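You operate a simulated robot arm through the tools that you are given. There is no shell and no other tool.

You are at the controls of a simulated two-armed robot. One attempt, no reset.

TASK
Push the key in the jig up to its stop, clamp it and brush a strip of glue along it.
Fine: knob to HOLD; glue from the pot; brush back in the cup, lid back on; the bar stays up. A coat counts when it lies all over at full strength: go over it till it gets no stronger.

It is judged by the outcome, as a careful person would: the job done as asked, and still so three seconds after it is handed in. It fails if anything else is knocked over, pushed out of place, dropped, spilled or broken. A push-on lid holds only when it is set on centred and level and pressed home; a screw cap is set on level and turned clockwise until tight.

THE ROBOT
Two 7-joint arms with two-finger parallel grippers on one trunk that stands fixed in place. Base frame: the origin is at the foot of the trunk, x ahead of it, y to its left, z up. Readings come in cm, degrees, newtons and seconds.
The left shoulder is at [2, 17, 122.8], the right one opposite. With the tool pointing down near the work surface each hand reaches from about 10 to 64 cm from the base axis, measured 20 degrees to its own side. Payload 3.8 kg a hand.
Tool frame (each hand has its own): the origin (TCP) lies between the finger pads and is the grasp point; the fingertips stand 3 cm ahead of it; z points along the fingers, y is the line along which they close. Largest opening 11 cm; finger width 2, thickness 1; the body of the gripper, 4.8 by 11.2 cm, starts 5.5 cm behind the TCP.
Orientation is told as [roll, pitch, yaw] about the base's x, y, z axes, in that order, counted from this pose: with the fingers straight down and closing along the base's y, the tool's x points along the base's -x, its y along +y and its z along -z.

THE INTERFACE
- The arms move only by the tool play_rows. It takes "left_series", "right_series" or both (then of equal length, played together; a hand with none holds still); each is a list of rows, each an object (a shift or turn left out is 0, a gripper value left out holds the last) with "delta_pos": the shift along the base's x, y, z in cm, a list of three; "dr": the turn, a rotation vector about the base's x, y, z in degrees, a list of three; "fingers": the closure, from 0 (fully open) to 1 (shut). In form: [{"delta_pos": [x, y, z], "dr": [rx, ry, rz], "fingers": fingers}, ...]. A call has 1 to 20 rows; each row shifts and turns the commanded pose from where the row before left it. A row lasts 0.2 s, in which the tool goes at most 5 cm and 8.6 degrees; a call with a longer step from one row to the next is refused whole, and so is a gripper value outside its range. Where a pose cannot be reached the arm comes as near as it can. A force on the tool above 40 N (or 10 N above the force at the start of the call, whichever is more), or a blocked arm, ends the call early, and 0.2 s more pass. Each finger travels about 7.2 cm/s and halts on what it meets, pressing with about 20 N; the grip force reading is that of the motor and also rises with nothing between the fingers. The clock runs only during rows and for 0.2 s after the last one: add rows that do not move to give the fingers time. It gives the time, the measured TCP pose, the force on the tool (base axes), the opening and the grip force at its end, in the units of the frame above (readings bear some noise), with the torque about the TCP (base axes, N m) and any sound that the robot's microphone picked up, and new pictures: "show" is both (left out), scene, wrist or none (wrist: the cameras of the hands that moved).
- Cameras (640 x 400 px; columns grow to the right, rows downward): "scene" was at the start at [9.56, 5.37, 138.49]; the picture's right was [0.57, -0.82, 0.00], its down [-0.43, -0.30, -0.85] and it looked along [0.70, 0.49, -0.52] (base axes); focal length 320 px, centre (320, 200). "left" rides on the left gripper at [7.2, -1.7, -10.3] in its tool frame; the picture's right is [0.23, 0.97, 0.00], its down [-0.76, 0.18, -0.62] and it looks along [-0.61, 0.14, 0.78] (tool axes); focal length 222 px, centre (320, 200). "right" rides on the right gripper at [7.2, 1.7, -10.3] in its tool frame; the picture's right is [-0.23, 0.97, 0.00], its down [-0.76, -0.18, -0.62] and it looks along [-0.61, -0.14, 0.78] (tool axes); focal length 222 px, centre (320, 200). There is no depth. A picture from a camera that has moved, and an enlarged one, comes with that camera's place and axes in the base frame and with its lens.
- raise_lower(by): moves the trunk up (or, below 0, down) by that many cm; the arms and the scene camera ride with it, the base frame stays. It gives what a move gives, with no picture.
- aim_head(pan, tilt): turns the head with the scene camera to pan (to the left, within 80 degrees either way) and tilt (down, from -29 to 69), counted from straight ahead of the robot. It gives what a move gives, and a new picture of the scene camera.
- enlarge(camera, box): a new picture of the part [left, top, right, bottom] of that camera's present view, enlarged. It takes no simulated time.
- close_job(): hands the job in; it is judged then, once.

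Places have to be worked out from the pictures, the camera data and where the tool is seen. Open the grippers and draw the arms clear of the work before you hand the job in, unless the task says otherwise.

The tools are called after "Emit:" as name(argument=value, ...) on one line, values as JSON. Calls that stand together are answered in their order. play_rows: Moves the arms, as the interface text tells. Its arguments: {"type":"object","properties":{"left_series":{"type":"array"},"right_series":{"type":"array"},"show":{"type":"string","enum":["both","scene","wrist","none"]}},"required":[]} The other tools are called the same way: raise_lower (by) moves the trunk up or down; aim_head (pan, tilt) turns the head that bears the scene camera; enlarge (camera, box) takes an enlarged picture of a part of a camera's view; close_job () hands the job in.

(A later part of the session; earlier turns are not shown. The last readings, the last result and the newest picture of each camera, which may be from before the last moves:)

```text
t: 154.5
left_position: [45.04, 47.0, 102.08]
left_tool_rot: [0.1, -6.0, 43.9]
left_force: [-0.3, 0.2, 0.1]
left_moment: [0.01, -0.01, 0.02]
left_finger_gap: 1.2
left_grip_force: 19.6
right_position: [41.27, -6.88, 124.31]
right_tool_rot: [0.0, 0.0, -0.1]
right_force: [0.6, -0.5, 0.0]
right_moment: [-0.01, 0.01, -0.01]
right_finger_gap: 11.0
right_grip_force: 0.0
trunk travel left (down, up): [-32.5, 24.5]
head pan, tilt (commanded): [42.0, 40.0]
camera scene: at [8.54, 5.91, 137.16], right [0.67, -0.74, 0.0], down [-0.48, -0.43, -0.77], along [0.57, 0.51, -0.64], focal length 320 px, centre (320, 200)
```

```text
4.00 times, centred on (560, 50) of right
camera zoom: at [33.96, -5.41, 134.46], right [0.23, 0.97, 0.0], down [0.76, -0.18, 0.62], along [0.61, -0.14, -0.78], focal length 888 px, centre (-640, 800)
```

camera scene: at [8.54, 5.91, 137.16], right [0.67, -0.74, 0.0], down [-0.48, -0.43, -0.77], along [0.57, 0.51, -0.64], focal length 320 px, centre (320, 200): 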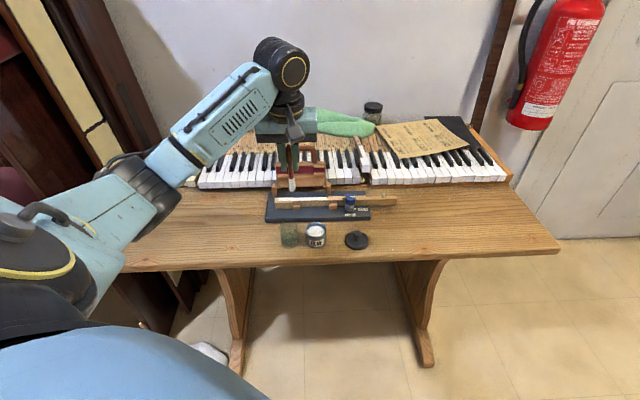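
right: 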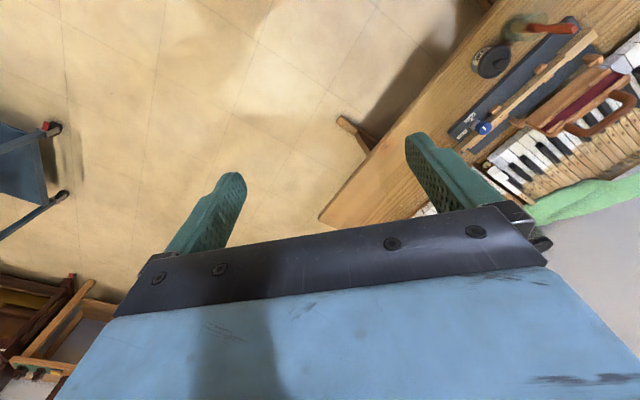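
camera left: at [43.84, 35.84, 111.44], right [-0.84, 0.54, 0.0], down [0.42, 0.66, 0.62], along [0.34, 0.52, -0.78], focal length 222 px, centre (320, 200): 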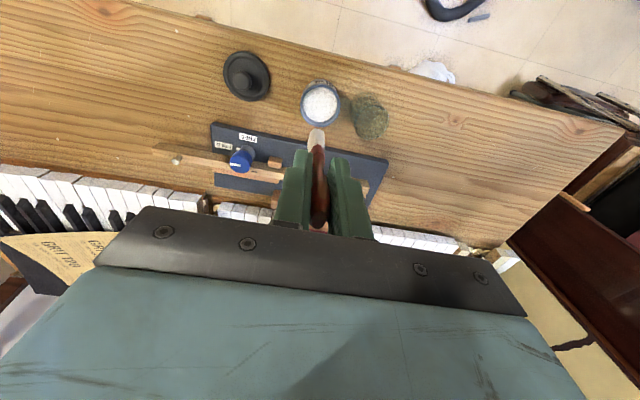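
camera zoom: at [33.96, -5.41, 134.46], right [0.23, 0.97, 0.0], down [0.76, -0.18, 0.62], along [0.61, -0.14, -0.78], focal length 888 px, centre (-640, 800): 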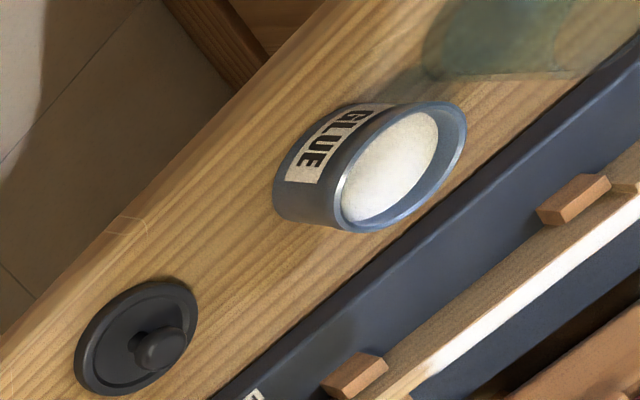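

The strip is evenly white. I check the two ends closely for any thin spot.

Emit:
enlarge(camera="scene", box=[272, 192, 296, 206])

Emit:
enlarge(camera="scene", box=[314, 190, 338, 204])

```text
16.00 times, centred on (284, 199) of scene
camera zoom: at [8.54, 5.91, 137.16], right [0.67, -0.74, 0.0], down [-0.48, -0.43, -0.77], along [0.57, 0.51, -0.64], focal length 5114 px, centre (896, 216)
```

zoom: 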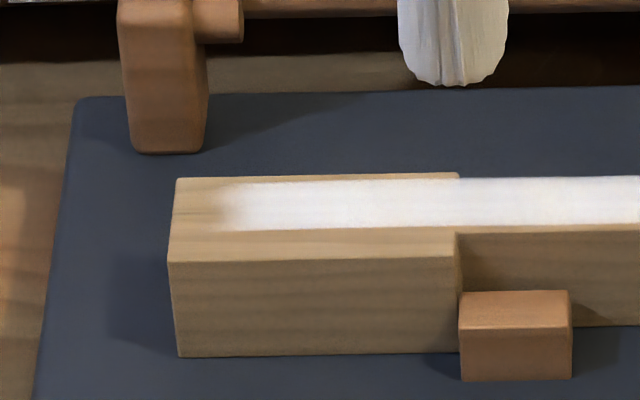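

```text
16.00 times, centred on (326, 197) of scene
camera zoom: at [8.54, 5.91, 137.16], right [0.67, -0.74, 0.0], down [-0.48, -0.43, -0.77], along [0.57, 0.51, -0.64], focal length 5114 px, centre (224, 248)
```

zoom: 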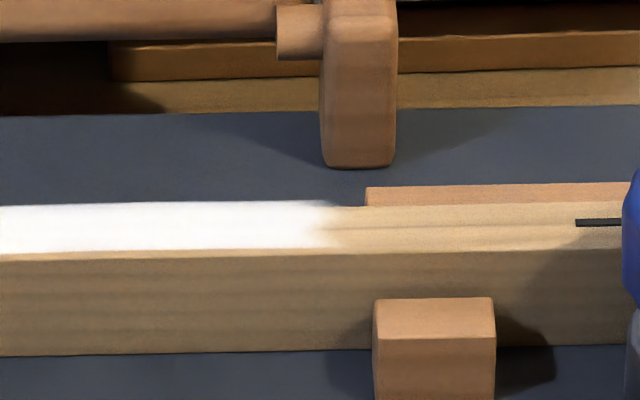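

Both ends are fully covered. Now I bring the brush over the cup, tilting the tool −10° so the brush hangs vertical.

Emit:
play_rows(left_series=[{"delta_pos": [-0.87, 0.15, 0], "dr": [-5.56, 5.75, 0]}, {"delta_pos": [-0.87, 0.15, 0], "dr": [-5.56, 5.75, 0]}, {"delta_pos": [0, 0, -2]}, {"delta_pos": [0, 0, 0]}], show="both")

Emit:
enlarge(camera="left", box=[220, 60, 420, 200])

Emit:
enlarge(camera="scene", box=[245, 165, 341, 250])

```text
t: 155.5
left_position: [43.31, 47.43, 100.0]
left_tool_rot: [0.0, 9.8, 44.0]
left_force: [0.1, -0.3, 0.4]
left_moment: [0.02, 0.01, 0.02]
left_finger_gap: 1.2
left_grip_force: 20.0
right_position: [41.19, -6.97, 124.26]
right_tool_rot: [0.0, 0.0, 0.0]
right_force: [-0.4, 0.7, 0.2]
right_moment: [-0.01, 0.0, -0.01]
right_finger_gap: 10.99
right_grip_force: 0.0
trunk travel left (down, up): [-32.5, 24.5]
head pan, tilt (commanded): [42.0, 40.0]
camera scene: at [8.5, 5.89, 137.17], right [0.67, -0.74, 0.0], down [-0.48, -0.43, -0.77], along [0.57, 0.51, -0.64], focal length 320 px, centre (320, 200)
camera left: at [40.74, 42.44, 111.42], right [-0.84, 0.55, 0.04], down [0.49, 0.72, 0.48], along [0.23, 0.42, -0.88], focal length 222 px, centre (320, 200)
```

scene: 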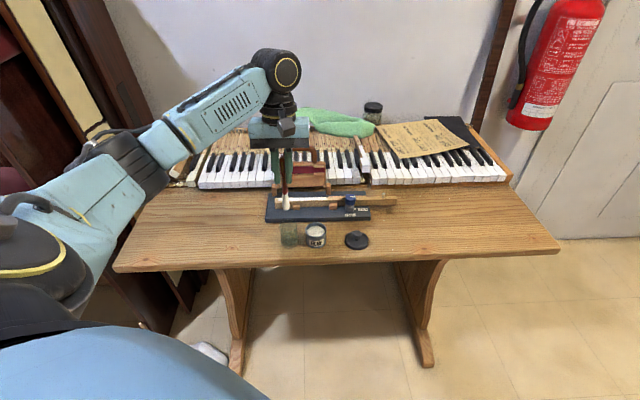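
left: 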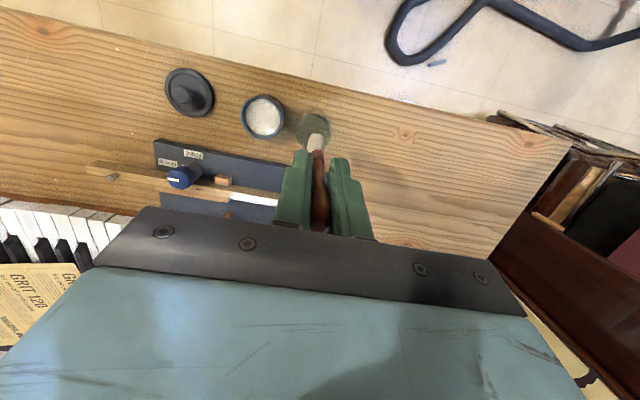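

```text
2.86 times, centred on (320, 130) of left
camera zoom: at [40.74, 42.44, 111.42], right [-0.84, 0.55, 0.04], down [0.49, 0.72, 0.48], along [0.23, 0.42, -0.88], focal length 635 px, centre (320, 400)
```

zoom: 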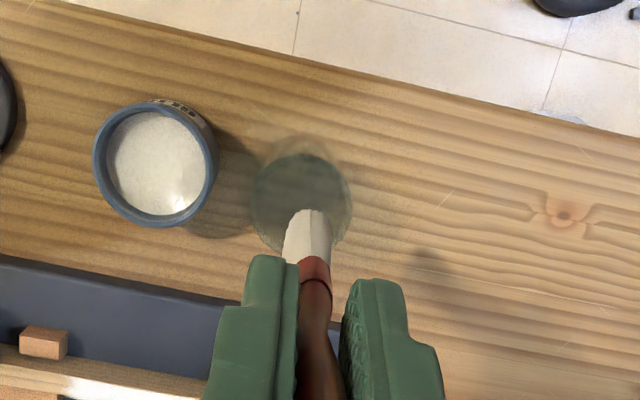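

```text
4.71 times, centred on (293, 208) of scene
camera zoom: at [8.5, 5.89, 137.17], right [0.67, -0.74, 0.0], down [-0.48, -0.43, -0.77], along [0.57, 0.51, -0.64], focal length 1504 px, centre (447, 165)
```

zoom: 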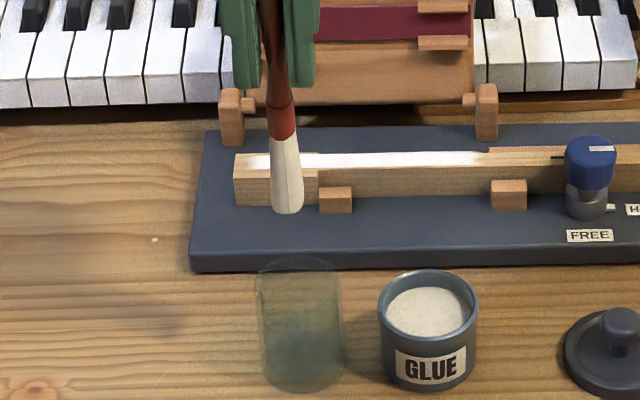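

The brush hangs vertical and centred over the cup within ~0.2 cm. I lower it in, keeping the fingertips above the rim.

Emit:
play_rows(left_series=[{"delta_pos": [0.1, 0, -2]}, {"delta_pos": [0, 0, -2]}, {"delta_pos": [0, 0, -2]}, {"delta_pos": [0, 0, 0]}], show="none")

Emit:
enlarge(camera="left", box=[220, 60, 420, 200])

Emit:
enlarge(camera="scene", box=[245, 165, 341, 250])

```text
t: 156.5
left_position: [43.45, 47.39, 94.06]
left_tool_rot: [0.0, 9.9, 44.0]
left_force: [-0.2, -0.3, -0.6]
left_moment: [0.0, 0.01, 0.0]
left_finger_gap: 1.24
left_grip_force: 20.0
right_position: [41.32, -6.93, 124.22]
right_tool_rot: [0.0, 0.1, 0.0]
right_force: [0.6, -0.9, 0.3]
right_moment: [0.01, 0.02, 0.01]
right_finger_gap: 11.02
right_grip_force: 0.1
trunk travel left (down, up): [-32.5, 24.5]
head pan, tilt (commanded): [42.0, 40.0]
```

```text
2.86 times, centred on (320, 130) of left
camera zoom: at [40.84, 42.5, 105.44], right [-0.84, 0.55, 0.04], down [0.49, 0.72, 0.48], along [0.23, 0.42, -0.87], focal length 635 px, centre (320, 400)
```

zoom: 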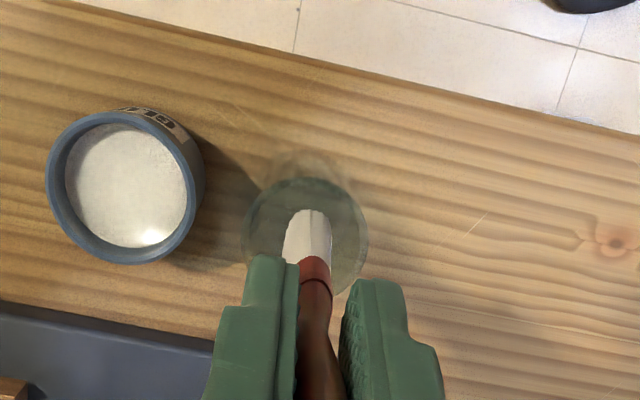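

```text
4.71 times, centred on (293, 208) of scene
camera zoom: at [8.51, 5.89, 137.16], right [0.67, -0.74, 0.0], down [-0.48, -0.43, -0.77], along [0.57, 0.51, -0.64], focal length 1504 px, centre (447, 165)
```

zoom: 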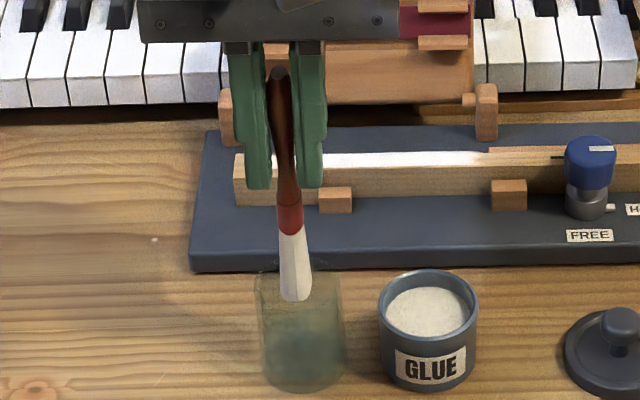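

The brush end is inside the rim, centred. I continue down to just above the floor.

Emit:
play_rows(left_series=[{"delta_pos": [0, 0, -2]}, {"delta_pos": [0, 0, -1.5]}, {"delta_pos": [0, 0, -0.8]}, {"delta_pos": [0, 0, -0.2]}, {"delta_pos": [0, 0, 0]}], show="none")

Emit:
enlarge(camera="left", box=[220, 60, 420, 200])

Emit:
enlarge(camera="scene", box=[245, 165, 341, 250])

```text
t: 157.7
left_position: [43.38, 47.46, 89.55]
left_tool_rot: [0.0, 9.8, 43.9]
left_force: [0.0, 0.5, -0.4]
left_moment: [-0.01, 0.01, -0.01]
left_finger_gap: 1.22
left_grip_force: 19.8
right_position: [41.24, -6.92, 124.34]
right_tool_rot: [0.0, 0.0, -0.1]
right_force: [0.1, 0.1, -0.4]
right_moment: [-0.02, 0.01, -0.03]
right_finger_gap: 11.01
right_grip_force: 0.0
trunk travel left (down, up): [-32.5, 24.5]
head pan, tilt (commanded): [42.0, 40.0]
```

```text
2.86 times, centred on (320, 130) of left
camera zoom: at [40.76, 42.42, 100.98], right [-0.84, 0.55, 0.04], down [0.49, 0.72, 0.48], along [0.23, 0.42, -0.87], focal length 635 px, centre (320, 400)
```

zoom: 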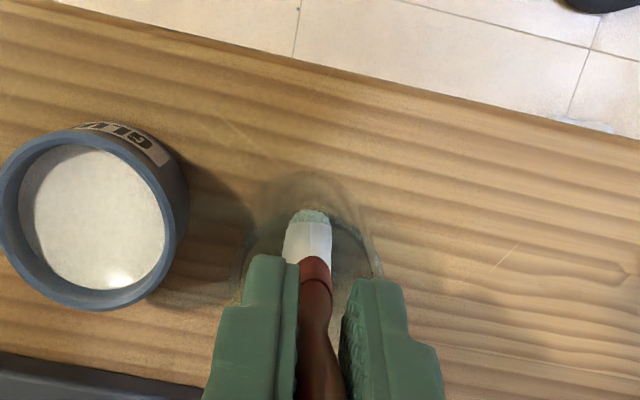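

```text
4.71 times, centred on (293, 208) of scene
camera zoom: at [8.52, 5.9, 137.16], right [0.67, -0.74, 0.0], down [-0.48, -0.43, -0.77], along [0.57, 0.51, -0.64], focal length 1504 px, centre (447, 165)
```

zoom: 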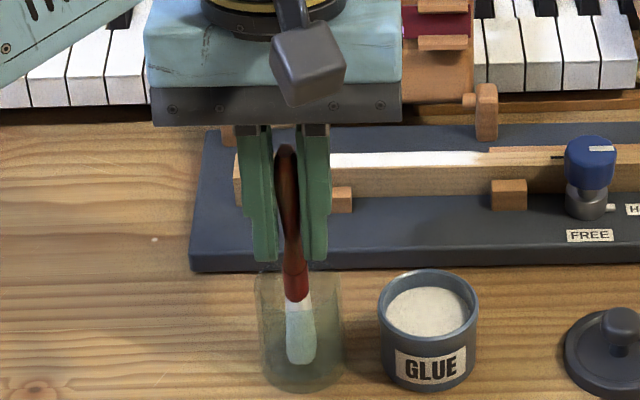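

The bristle end is now in the cup's liquid. I go down in small steps until it rests on the floor.

Emit:
play_rows(left_series=[{"delta_pos": [0, 0, -0.2]}, {"delta_pos": [0, 0, -0.2]}, {"delta_pos": [0, 0, -0.15]}, {"delta_pos": [0, 0, 0]}], show="none")

```text
t: 158.7
left_position: [43.35, 47.3, 89.12]
left_tool_rot: [-0.1, 9.7, 43.9]
left_force: [-0.5, 2.3, 12.2]
left_moment: [0.24, -0.06, -0.01]
left_finger_gap: 1.21
left_grip_force: 20.5
right_position: [41.11, -6.9, 124.21]
right_tool_rot: [0.1, -0.1, 0.0]
right_force: [-0.2, 0.1, 0.8]
right_moment: [0.04, 0.01, -0.02]
right_finger_gap: 10.96
right_grip_force: 0.1
trunk travel left (down, up): [-32.5, 24.5]
head pan, tilt (commanded): [42.0, 40.0]
```

It rests on the cup floor (12 N). I ease off 0.12 cm and open the fingers gently.

Emit:
play_rows(left_series=[{"delta_pos": [0, 0, 0.12]}, {"delta_pos": [0, 0, 0]}, {"delta_pos": [0, 0, 0], "fingers": 0.85}, {"delta_pos": [0, 0, 0], "fingers": 0.78}, {"delta_pos": [0, 0, 0], "fingers": 0.7}, {"delta_pos": [0, 0, 0], "fingers": 0.6}, {"delta_pos": [0, 0, 0]}], show="none")

Emit:
enlarge(camera="scene", box=[245, 150, 341, 250])

Emit:
enlarge(camera="left", box=[200, 60, 440, 230])

```text
t: 160.3
left_position: [43.39, 47.39, 89.07]
left_tool_rot: [0.1, 9.9, 43.8]
left_force: [-0.2, -0.1, 0.4]
left_moment: [0.02, 0.01, 0.02]
left_finger_gap: 4.38
left_grip_force: 0.2
right_position: [41.33, -6.92, 124.3]
right_tool_rot: [0.0, 0.0, -0.1]
right_force: [0.7, -0.2, -0.1]
right_moment: [0.01, 0.01, -0.01]
right_finger_gap: 10.98
right_grip_force: 0.0
trunk travel left (down, up): [-32.5, 24.5]
head pan, tilt (commanded): [42.0, 40.0]
```

```text
4.00 times, centred on (293, 200) of scene
camera zoom: at [8.51, 5.9, 137.16], right [0.67, -0.74, 0.0], down [-0.48, -0.43, -0.77], along [0.57, 0.51, -0.64], focal length 1278 px, centre (428, 200)
```

zoom: 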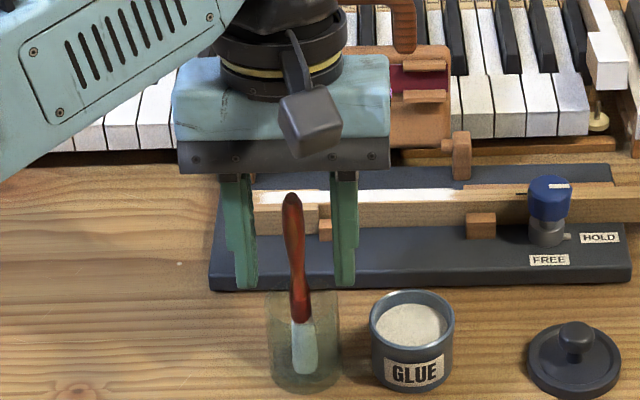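

```text
2.35 times, centred on (320, 145) of left
camera zoom: at [40.78, 42.42, 100.52], right [-0.84, 0.55, 0.04], down [0.49, 0.72, 0.48], along [0.24, 0.42, -0.87], focal length 523 px, centre (320, 329)
```

zoom: 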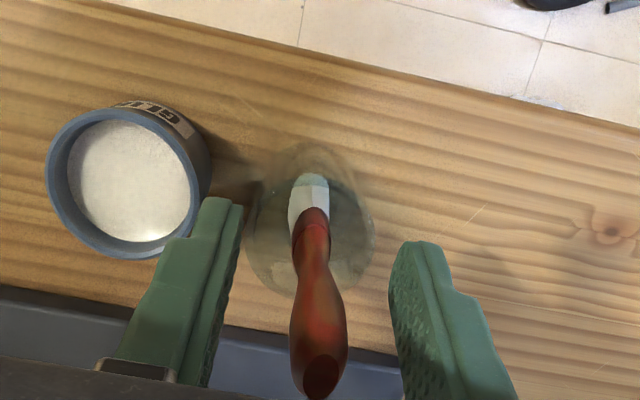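

The brush stands upright in the cup by itself. I raise the hand straight up, clear of the handle.

Emit:
play_rows(left_series=[{"delta_pos": [0, 0, 1.5]}, {"delta_pos": [0, 0, 2.5]}, {"delta_pos": [0, 0, 3]}, {"delta_pos": [0, 0, 3]}, {"delta_pos": [0, 0, 3]}, {"delta_pos": [0, 0, 0]}], show="both")

Emit:
enlarge(camera="scene", box=[245, 170, 373, 250])

```text
t: 161.7
left_position: [43.42, 47.4, 101.84]
left_tool_rot: [0.0, 9.9, 44.0]
left_force: [0.2, 0.4, -0.3]
left_moment: [0.0, -0.02, -0.01]
left_finger_gap: 4.39
left_grip_force: 0.0
right_position: [41.35, -7.01, 124.23]
right_tool_rot: [0.0, -0.1, 0.0]
right_force: [0.0, 0.4, -0.1]
right_moment: [-0.02, -0.02, 0.01]
right_finger_gap: 11.01
right_grip_force: 0.0
trunk travel left (down, up): [-32.5, 24.5]
head pan, tilt (commanded): [42.0, 40.0]
camera scene: at [8.53, 5.92, 137.16], right [0.67, -0.74, 0.0], down [-0.48, -0.43, -0.77], along [0.57, 0.51, -0.64], focal length 320 px, centre (320, 200)
camera left: at [40.8, 42.46, 113.38], right [-0.84, 0.55, 0.04], down [0.49, 0.72, 0.48], along [0.23, 0.42, -0.88], focal length 222 px, centre (320, 200)
```

scene: 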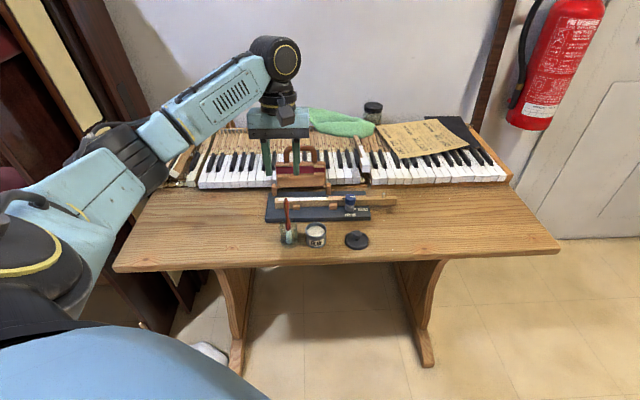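
left: 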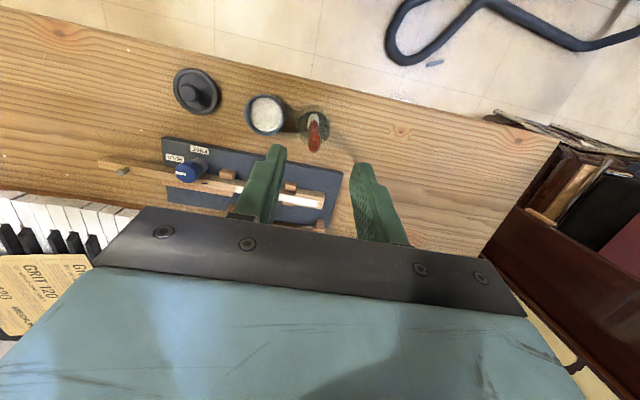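

```text
5.00 times, centred on (309, 210) of scene
camera zoom: at [8.53, 5.92, 137.16], right [0.67, -0.74, 0.0], down [-0.48, -0.43, -0.77], along [0.57, 0.51, -0.64], focal length 1598 px, centre (375, 150)
```

zoom: 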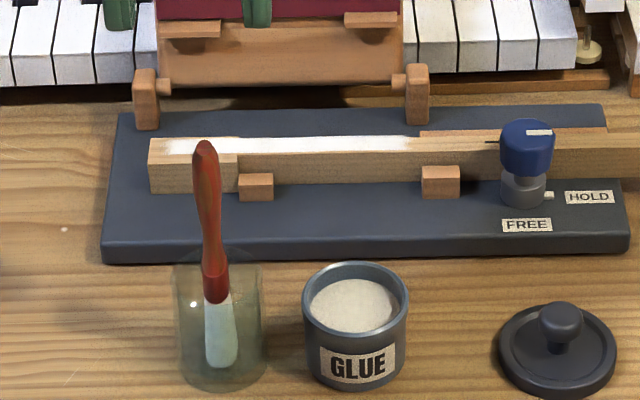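

The brush is back in its cup and the coat is in place. Now the lid: I untilt and swing back to yaw −42° above the lid at (55, 35.7).

Emit:
play_rows(left_series=[{"delta_pos": [0, 0, 0], "dr": [3.45, -3.57, 0]}, {"delta_pos": [0, 0, 0], "dr": [3.45, -3.57, 0]}, {"delta_pos": [1.05, -1.06, 0], "dr": [0, 0, -7.82]}, {"delta_pos": [1.05, -1.06, 0], "dr": [0, 0, -7.82]}, {"delta_pos": [1.05, -1.06, 0], "dr": [0, 0, -7.82]}, {"delta_pos": [1.05, -1.06, 0], "dr": [0, 0, -7.82]}, {"delta_pos": [1.05, -1.06, 0], "dr": [0, 0, -7.82]}, {"delta_pos": [1.05, -1.06, 0], "dr": [0, 0, -7.82]}, {"delta_pos": [1.05, -1.06, 0], "dr": [0, 0, -7.82]}, {"delta_pos": [1.05, -1.06, 0], "dr": [0, 0, -7.82]}, {"delta_pos": [1.05, -1.06, 0], "dr": [0, 0, -7.82]}, {"delta_pos": [1.05, -1.06, -1], "dr": [0, 0, -7.82]}, {"delta_pos": [1.05, -1.06, -1], "dr": [0, 0, -7.82]}, {"delta_pos": [0, 0, 0]}], show="both")

Emit:
enlarge(camera="left", box=[240, 40, 400, 160])

```text
t: 164.7
left_position: [54.9, 35.77, 99.95]
left_tool_rot: [0.1, 0.0, -42.2]
left_force: [0.1, -0.6, -0.1]
left_moment: [0.0, 0.02, -0.02]
left_finger_gap: 4.4
left_grip_force: 0.0
right_position: [41.22, -6.9, 124.13]
right_tool_rot: [0.0, 0.0, 0.0]
right_force: [-0.9, 0.0, 0.1]
right_moment: [0.01, -0.02, -0.01]
right_finger_gap: 11.01
right_grip_force: 0.0
trunk travel left (down, up): [-32.5, 24.5]
head pan, tilt (commanded): [42.0, 40.0]
camera scene: at [8.5, 5.92, 137.16], right [0.67, -0.74, 0.0], down [-0.48, -0.43, -0.77], along [0.57, 0.51, -0.64], focal length 320 px, centre (320, 200)
camera left: at [48.48, 39.31, 110.37], right [0.49, 0.87, 0.0], down [0.68, -0.38, 0.62], along [0.55, -0.3, -0.78], focal length 222 px, centre (320, 200)
```

scene: 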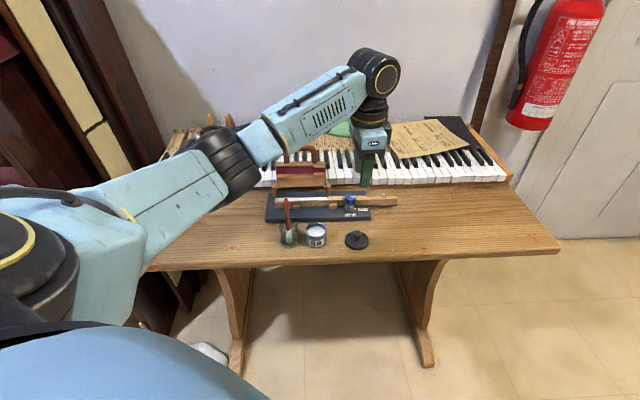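
left: 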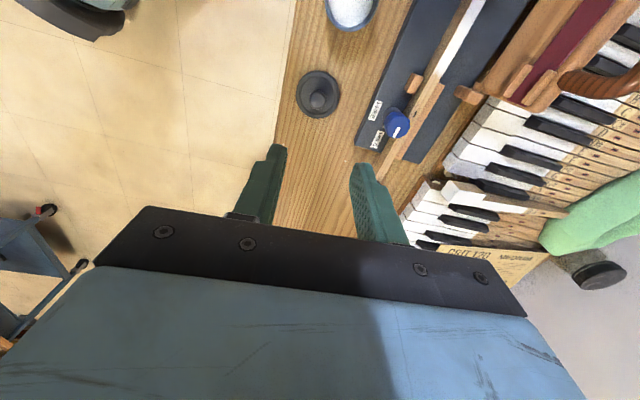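

```text
3.33 times, centred on (320, 100) of left
camera zoom: at [48.48, 39.31, 110.37], right [0.49, 0.87, 0.0], down [0.68, -0.38, 0.62], along [0.55, -0.3, -0.78], focal length 740 px, centre (320, 533)
```

zoom: 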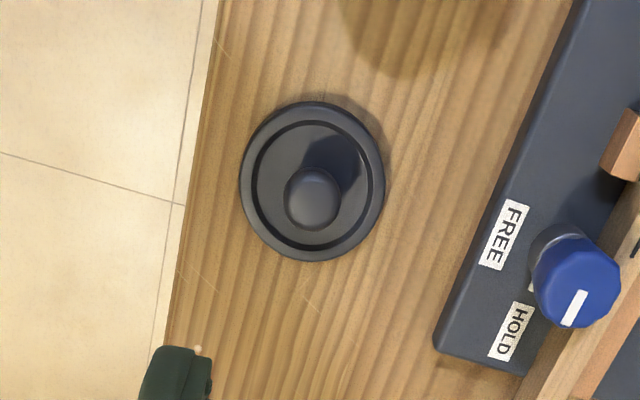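

I descend partway toward the lid's ball and re-measure.

Emit:
play_rows(left_series=[{"delta_pos": [-0.07, -0.25, -4]}, {"delta_pos": [0, 0, -4]}, {"delta_pos": [0, 0, -4]}, {"delta_pos": [0, 0, 0]}], show="none")

Emit:
enlarge(camera="left", box=[240, 60, 400, 180])

Emit:
enlarge(camera="scene", box=[310, 190, 400, 250])

```text
t: 165.7
left_position: [54.93, 35.49, 88.02]
left_tool_rot: [0.0, 0.1, -42.0]
left_force: [-0.1, 0.4, 0.3]
left_moment: [0.0, -0.01, 0.0]
left_finger_gap: 4.4
left_grip_force: 0.1
right_position: [41.27, -7.02, 124.15]
right_tool_rot: [0.0, 0.0, -0.1]
right_force: [0.2, 0.3, -0.2]
right_moment: [0.02, -0.01, 0.04]
right_finger_gap: 11.01
right_grip_force: 0.0
trunk travel left (down, up): [-32.5, 24.5]
head pan, tilt (commanded): [42.0, 40.0]
```

```text
3.33 times, centred on (320, 120) of left
camera zoom: at [48.51, 39.03, 98.37], right [0.48, 0.88, 0.0], down [0.68, -0.38, 0.62], along [0.55, -0.3, -0.78], focal length 740 px, centre (320, 467)
```

zoom: 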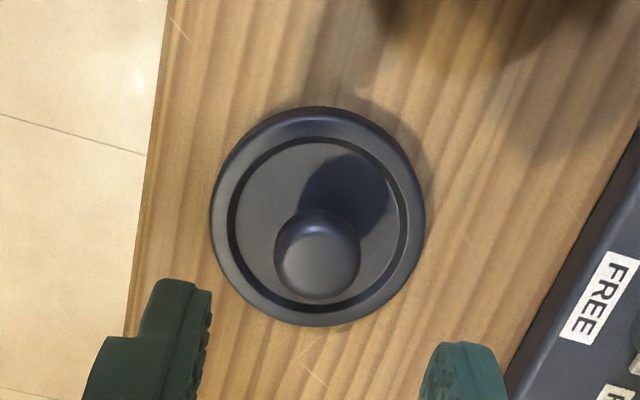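

```text
6.67 times, centred on (355, 220) of scene
camera zoom: at [8.49, 5.89, 137.17], right [0.67, -0.74, 0.0], down [-0.48, -0.43, -0.77], along [0.57, 0.51, -0.64], focal length 2131 px, centre (87, 67)
```

zoom: 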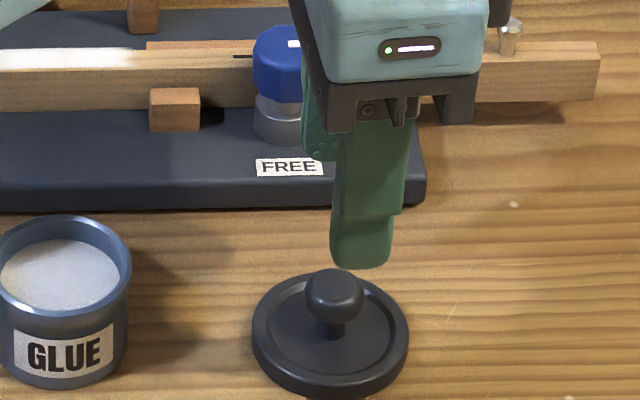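

The ball is centred within ~0.15 cm. I correct, descend to grasp height (z≈83.2) and close.

Emit:
play_rows(left_series=[{"delta_pos": [-0.15, 0, -2]}, {"delta_pos": [0, 0, -1.8]}, {"delta_pos": [0, 0, -1]}, {"delta_pos": [0, 0, 0], "fingers": 0.75}, {"delta_pos": [0, 0, 0], "fingers": 1}, {"delta_pos": [0, 0, 0]}, {"delta_pos": [0, 0, 0]}], show="none")

Emit:
enlarge(camera="left", box=[220, 60, 420, 185])

Emit:
enlarge(camera="scene", box=[310, 190, 400, 250])

```text
t: 167.3
left_position: [54.63, 35.47, 83.17]
left_tool_rot: [0.0, 0.0, -42.2]
left_force: [0.2, 0.0, 0.3]
left_moment: [0.03, -0.01, 0.0]
left_finger_gap: 1.93
left_grip_force: 19.9
right_position: [41.28, -7.01, 124.29]
right_tool_rot: [0.1, 0.0, 0.0]
right_force: [0.5, 0.0, 0.6]
right_moment: [0.01, 0.01, 0.0]
right_finger_gap: 11.0
right_grip_force: 0.0
trunk travel left (down, up): [-32.5, 24.5]
head pan, tilt (commanded): [42.0, 40.0]
```

```text
3.20 times, centred on (320, 122) of left
camera zoom: at [48.25, 38.99, 93.62], right [0.48, 0.88, 0.0], down [0.68, -0.38, 0.62], along [0.55, -0.3, -0.78], focal length 711 px, centre (320, 448)
```

zoom: 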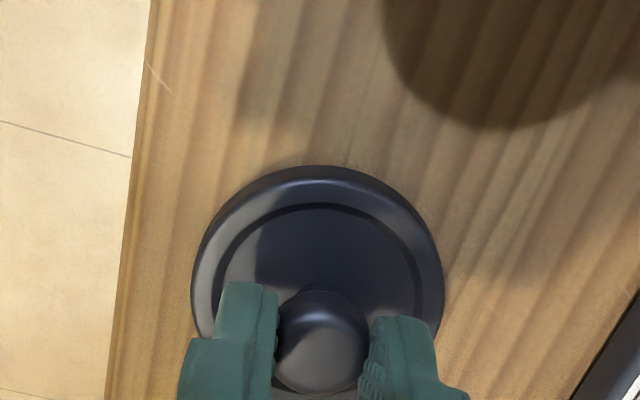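

```text
6.67 times, centred on (355, 220) of scene
camera zoom: at [8.52, 5.9, 137.16], right [0.67, -0.74, 0.0], down [-0.48, -0.43, -0.77], along [0.57, 0.51, -0.64], focal length 2131 px, centre (87, 67)
```

zoom: 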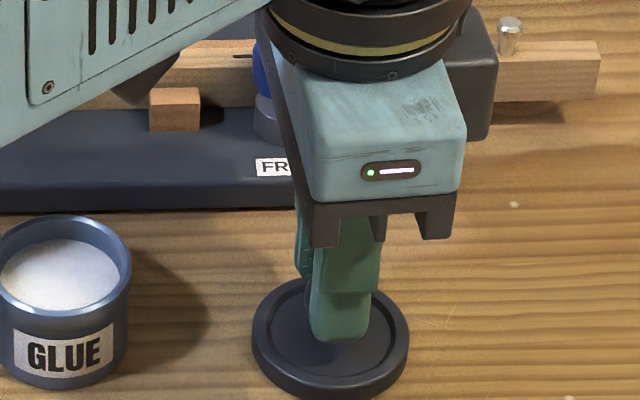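

The lid is gripped the same way as before (1.93 cm). I lift it and carry it back over the pot, holding 3–4 cm above seating height for an alignment check.

Emit:
play_rows(left_series=[{"delta_pos": [0, 0, 1]}, {"delta_pos": [0, 0, 2]}, {"delta_pos": [0, 0, 2.5]}, {"delta_pos": [0, 0, 2]}, {"delta_pos": [-1.67, 1.85, 0]}, {"delta_pos": [-1.67, 1.85, 0]}, {"delta_pos": [-1.67, 1.85, 0]}, {"delta_pos": [-1.67, 1.86, 0]}, {"delta_pos": [0, 0, 0]}, {"delta_pos": [0, 0, 0]}], show="both")

Emit:
enlarge(camera="left", box=[220, 60, 420, 185])

Emit:
enlarge(camera="scene", box=[270, 190, 360, 250])

```text
t: 169.5
left_position: [48.08, 42.91, 90.67]
left_tool_rot: [0.0, 0.0, -42.0]
left_force: [0.7, 0.4, -0.9]
left_moment: [-0.01, 0.0, -0.03]
left_finger_gap: 1.9
left_grip_force: 20.1
right_position: [41.24, -7.02, 124.23]
right_tool_rot: [0.0, 0.0, 0.0]
right_force: [-0.1, -0.5, 0.2]
right_moment: [-0.01, 0.01, -0.01]
right_finger_gap: 10.99
right_grip_force: 0.1
trunk travel left (down, up): [-32.5, 24.5]
head pan, tilt (commanded): [42.0, 40.0]
camera scene: at [8.5, 5.91, 137.16], right [0.67, -0.74, 0.0], down [-0.48, -0.43, -0.77], along [0.57, 0.51, -0.64], focal length 320 px, centre (320, 200)
camera left: at [41.66, 46.57, 101.06], right [0.48, 0.88, 0.0], down [0.68, -0.38, 0.62], along [0.55, -0.3, -0.78], focal length 222 px, centre (320, 200)
```

scene: 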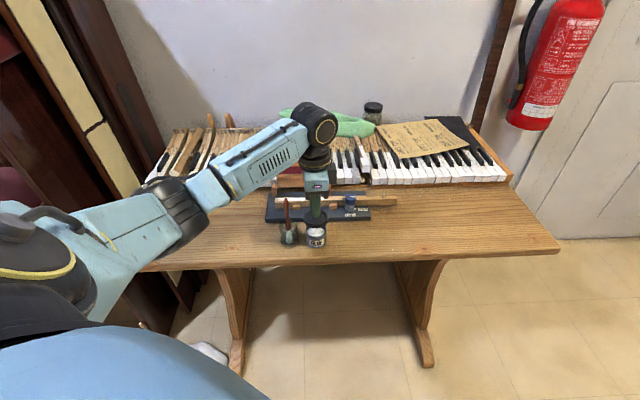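
left: 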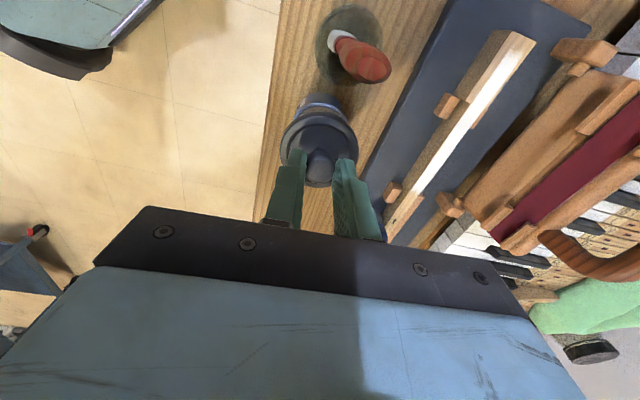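

```text
3.20 times, centred on (320, 122) of left
camera zoom: at [41.66, 46.57, 101.06], right [0.48, 0.88, 0.0], down [0.68, -0.38, 0.62], along [0.55, -0.3, -0.78], focal length 711 px, centre (320, 448)
```

zoom: 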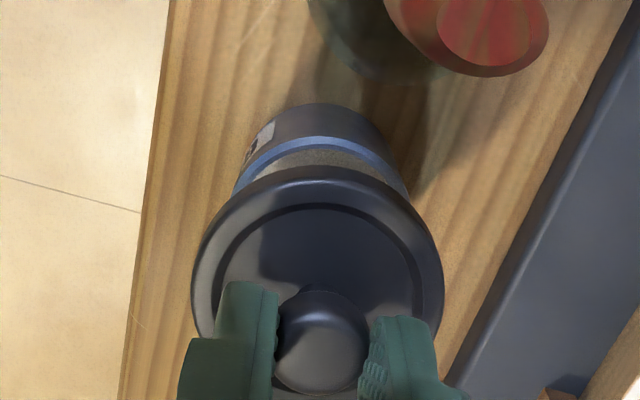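

```text
6.67 times, centred on (315, 220) of scene
camera zoom: at [8.5, 5.91, 137.16], right [0.67, -0.74, 0.0], down [-0.48, -0.43, -0.77], along [0.57, 0.51, -0.64], focal length 2131 px, centre (353, 67)
```

zoom: 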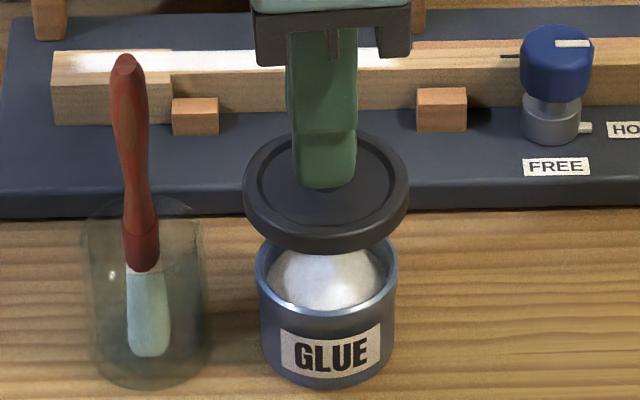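

Lid and pot line up to well under 0.1 cm in the scene view, and the pot hasn't moved. I lower toward the rim and look again.

Emit:
play_rows(left_series=[{"delta_pos": [0.03, 0.03, -1]}, {"delta_pos": [0, 0, -1]}, {"delta_pos": [0, 0, -0.6]}, {"delta_pos": [0, 0, 0]}], show="none")

Emit:
enlarge(camera="scene", box=[280, 200, 350, 250])

Emit:
enlarge(camera="left", box=[240, 80, 400, 180])

```text
t: 170.5
left_position: [48.01, 42.88, 87.99]
left_tool_rot: [0.1, 0.1, -42.2]
left_force: [0.0, 0.8, 0.2]
left_moment: [0.0, 0.04, -0.01]
left_finger_gap: 1.95
left_grip_force: 19.8
right_position: [41.23, -6.93, 124.27]
right_tool_rot: [0.1, 0.0, -0.1]
right_force: [-0.2, -0.3, 0.2]
right_moment: [-0.01, 0.02, -0.02]
right_finger_gap: 11.0
right_grip_force: 0.2
trunk travel left (down, up): [-32.5, 24.5]
head pan, tilt (commanded): [42.0, 40.0]
```

```text
8.00 times, centred on (315, 225) of scene
camera zoom: at [8.52, 5.9, 137.16], right [0.67, -0.74, 0.0], down [-0.48, -0.43, -0.77], along [0.57, 0.51, -0.64], focal length 2557 px, centre (360, 0)
```

zoom: 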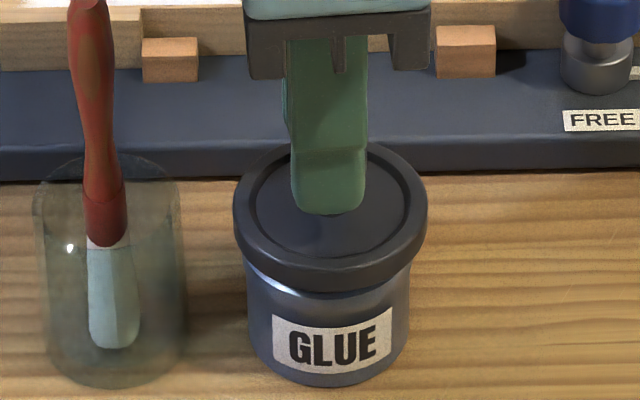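

```text
4.00 times, centred on (320, 130) of left
camera zoom: at [41.69, 46.47, 98.45], right [0.48, 0.87, 0.0], down [0.68, -0.38, 0.62], along [0.55, -0.3, -0.78], focal length 888 px, centre (320, 480)
```

zoom: 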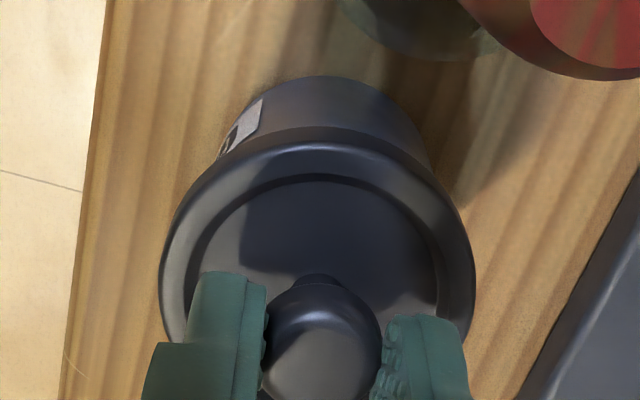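

Nearly seated height. For an exact comparison with the first lift I take the same wrist-camera crop as then.

Emit:
enlarge(camera="left", box=[220, 60, 420, 185])

Emit:
enlarge(camera="scene", box=[270, 190, 340, 250])

```text
3.20 times, centred on (320, 122) of left
camera zoom: at [41.69, 46.47, 98.45], right [0.48, 0.87, 0.0], down [0.68, -0.38, 0.62], along [0.55, -0.3, -0.78], focal length 711 px, centre (320, 448)
```

zoom: 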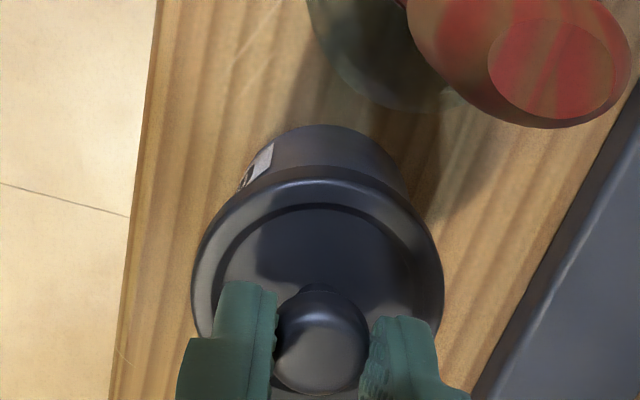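

```text
6.67 times, centred on (305, 220) of scene
camera zoom: at [8.52, 5.9, 137.16], right [0.67, -0.74, 0.0], down [-0.48, -0.43, -0.77], along [0.57, 0.51, -0.64], focal length 2131 px, centre (420, 67)
```

zoom: 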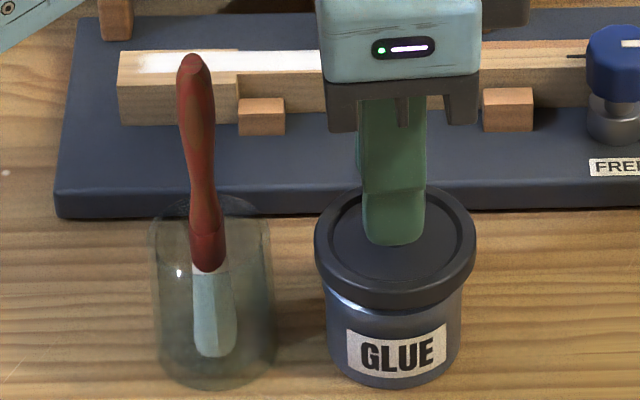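

Compared with the first lift, the lid is about 0.1 cm off toward +e/−n. I correct by (−0.01, +0.11) and lower gently onto the rim.

Emit:
play_rows(left_series=[{"delta_pos": [-0.01, 0.11, 0]}, {"delta_pos": [0, 0, -0.3]}, {"delta_pos": [0, 0, -0.3]}, {"delta_pos": [0, 0, -0.2]}, {"delta_pos": [0, 0, 0]}], show="none")

Emit:
enlarge(camera="scene", box=[270, 190, 340, 250])

```text
t: 171.7
left_position: [47.98, 43.05, 87.28]
left_tool_rot: [0.1, 0.0, -42.0]
left_force: [0.6, 0.3, -1.1]
left_moment: [0.0, 0.01, -0.02]
left_finger_gap: 1.97
left_grip_force: 19.8
right_position: [41.33, -6.92, 124.24]
right_tool_rot: [-0.1, -0.1, -0.1]
right_force: [-1.0, 0.0, -0.3]
right_moment: [-0.02, -0.02, -0.02]
right_finger_gap: 11.01
right_grip_force: 0.1
trunk travel left (down, up): [-32.5, 24.5]
head pan, tilt (commanded): [42.0, 40.0]
```

```text
6.67 times, centred on (305, 220) of scene
camera zoom: at [8.52, 5.9, 137.16], right [0.67, -0.74, 0.0], down [-0.48, -0.43, -0.77], along [0.57, 0.51, -0.64], focal length 2131 px, centre (420, 67)
```

zoom: 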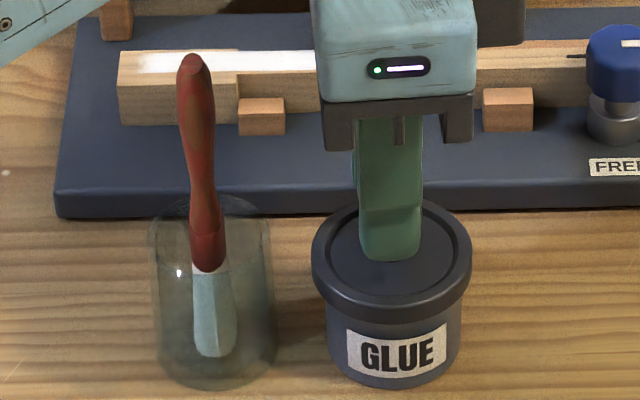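

Centred to about 0.05 cm. I nudge by that and continue down in small steps, watching the forces.

Emit:
play_rows(left_series=[{"delta_pos": [0.03, -0.03, -0.15]}, {"delta_pos": [0, 0, -0.15]}, {"delta_pos": [0, 0, -0.1]}, {"delta_pos": [0, 0, 0]}], show="none")

```text
t: 172.7
left_position: [48.02, 42.97, 86.98]
left_tool_rot: [0.0, -0.1, -42.0]
left_force: [-0.1, -0.1, 0.1]
left_moment: [-0.03, 0.02, 0.02]
left_finger_gap: 1.99
left_grip_force: 20.0
right_position: [41.37, -6.93, 124.18]
right_tool_rot: [0.0, 0.0, 0.0]
right_force: [0.1, -0.5, -0.3]
right_moment: [0.03, 0.01, -0.01]
right_finger_gap: 11.02
right_grip_force: 0.0
trunk travel left (down, up): [-32.5, 24.5]
head pan, tilt (commanded): [42.0, 40.0]
```

No contact yet at z≈87.0; continuing down by tenths.

Emit:
play_rows(left_series=[{"delta_pos": [0, 0, -0.1]}, {"delta_pos": [0, 0, -0.1]}, {"delta_pos": [0, 0, -0.1]}, {"delta_pos": [0, 0, 0]}], show="none")

Emit:
enlarge(camera="scene", box=[270, 190, 340, 250])

```text
t: 173.7
left_position: [48.04, 43.05, 86.87]
left_tool_rot: [0.2, -0.1, -42.2]
left_force: [-0.6, 1.0, 10.4]
left_moment: [0.03, 0.06, 0.0]
left_finger_gap: 1.99
left_grip_force: 19.9
right_position: [41.13, -7.02, 124.23]
right_tool_rot: [-0.1, 0.0, 0.1]
right_force: [-0.5, 0.7, 0.4]
right_moment: [0.01, -0.02, 0.03]
right_finger_gap: 11.02
right_grip_force: 0.0
trunk travel left (down, up): [-32.5, 24.5]
head pan, tilt (commanded): [42.0, 40.0]
```

```text
6.67 times, centred on (305, 220) of scene
camera zoom: at [8.43, 5.83, 137.18], right [0.67, -0.74, 0.0], down [-0.48, -0.43, -0.77], along [0.57, 0.51, -0.64], focal length 2131 px, centre (420, 67)
```

zoom: 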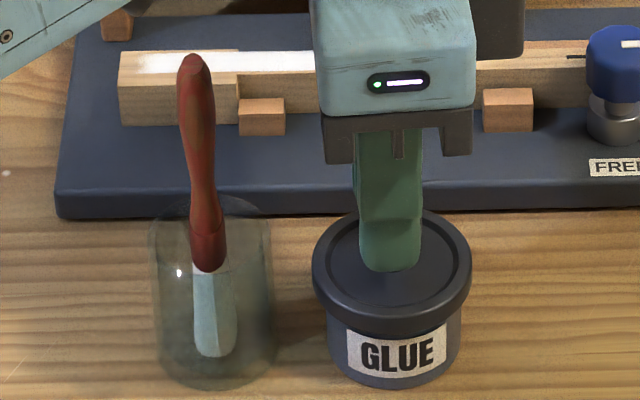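

Contact on the rim at z≈86.9 (10 N, no side force). I press it home in small steps.

Emit:
play_rows(left_series=[{"delta_pos": [0.02, -0.02, -0.1]}, {"delta_pos": [0, 0, -0.1]}, {"delta_pos": [0, 0, 0]}], show="none")

```text
t: 174.5
left_position: [48.04, 43.05, 86.77]
left_tool_rot: [0.5, -0.2, -42.1]
left_force: [-0.5, 3.3, 26.0]
left_moment: [0.15, 0.03, 0.03]
left_finger_gap: 1.96
left_grip_force: 20.2
right_position: [40.99, -7.05, 124.31]
right_tool_rot: [0.1, -0.1, 0.0]
right_force: [-0.5, 0.3, 0.9]
right_moment: [-0.02, -0.02, -0.04]
right_finger_gap: 10.97
right_grip_force: 0.2
trunk travel left (down, up): [-32.5, 24.5]
head pan, tilt (commanded): [42.0, 40.0]
```

26 N so far, no snap yet. I press a bit further.

Emit:
play_rows(left_series=[{"delta_pos": [0, 0, -0.06]}, {"delta_pos": [0, 0, -0.06]}, {"delta_pos": [0, 0, 0]}], show="none")

Emit:
enlarge(camera="scene", box=[270, 190, 340, 250])

```text
t: 175.3
left_position: [48.11, 42.99, 86.45]
left_tool_rot: [0.3, 0.0, -42.0]
left_force: [1.1, 7.2, 26.9]
left_moment: [0.23, -0.1, 0.04]
left_finger_gap: 2.01
left_grip_force: 19.4
right_position: [41.03, -7.03, 124.25]
right_tool_rot: [0.0, -0.1, 0.0]
right_force: [0.0, -0.4, -0.1]
right_moment: [-0.01, 0.0, -0.01]
right_finger_gap: 11.03
right_grip_force: 0.0
trunk travel left (down, up): [-32.5, 24.5]
head pan, tilt (commanded): [42.0, 40.0]
```

```text
6.67 times, centred on (305, 220) of scene
camera zoom: at [8.32, 5.81, 137.19], right [0.67, -0.74, 0.0], down [-0.48, -0.43, -0.77], along [0.57, 0.51, -0.64], focal length 2131 px, centre (420, 67)
```

zoom: 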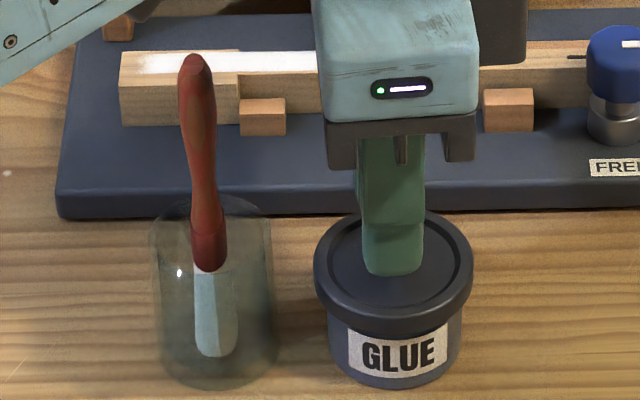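

The hand went lower at similar force – perhaps the pads slipped on the ball. I ease off, open the fingers, rise a little and look at how the lid sits.

Emit:
play_rows(left_series=[{"delta_pos": [0, 0, 0.3]}, {"delta_pos": [0, 0, 0], "fingers": 0.63}, {"delta_pos": [0, 0, 0]}, {"delta_pos": [0, 0, 0]}, {"delta_pos": [0, 0, 2]}, {"delta_pos": [0, 0, 2.5]}, {"delta_pos": [0, 0, 2.5]}, {"delta_pos": [0, 0, 0]}], show="none")

Emit:
enlarge(camera="scene", box=[270, 190, 340, 250])

Emit:
enlarge(camera="left", box=[240, 40, 400, 160])

```text
t: 177.1
left_position: [47.96, 42.75, 93.46]
left_tool_rot: [0.0, -0.1, -42.1]
left_force: [-1.5, 0.7, 0.3]
left_moment: [-0.01, 0.04, 0.03]
left_finger_gap: 4.05
left_grip_force: 0.1
right_position: [41.36, -7.0, 124.21]
right_tool_rot: [0.0, 0.0, 0.0]
right_force: [0.1, -0.1, 0.4]
right_moment: [0.0, 0.01, 0.0]
right_finger_gap: 11.01
right_grip_force: 0.0
trunk travel left (down, up): [-32.5, 24.5]
head pan, tilt (commanded): [42.0, 40.0]
heard: snap
```

```text
6.67 times, centred on (305, 220) of scene
camera zoom: at [8.52, 5.91, 137.16], right [0.67, -0.74, 0.0], down [-0.48, -0.43, -0.77], along [0.57, 0.51, -0.64], focal length 2131 px, centre (420, 67)
```

zoom: 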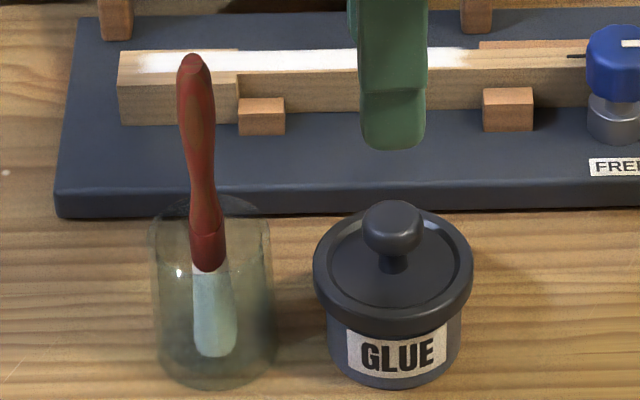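

```text
3.33 times, centred on (320, 100) of left
camera zoom: at [41.55, 46.45, 103.9], right [0.48, 0.88, 0.0], down [0.68, -0.38, 0.62], along [0.55, -0.3, -0.78], focal length 740 px, centre (320, 533)
```

zoom: 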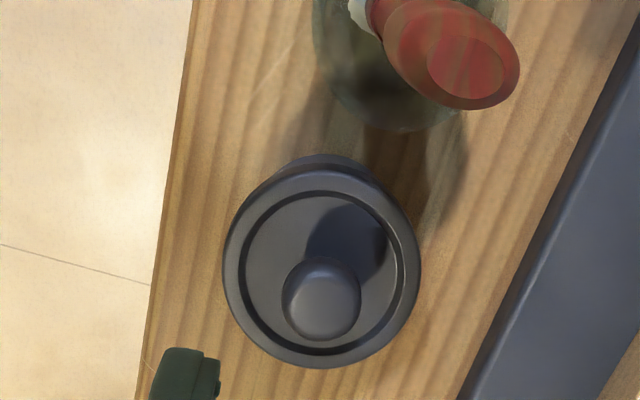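

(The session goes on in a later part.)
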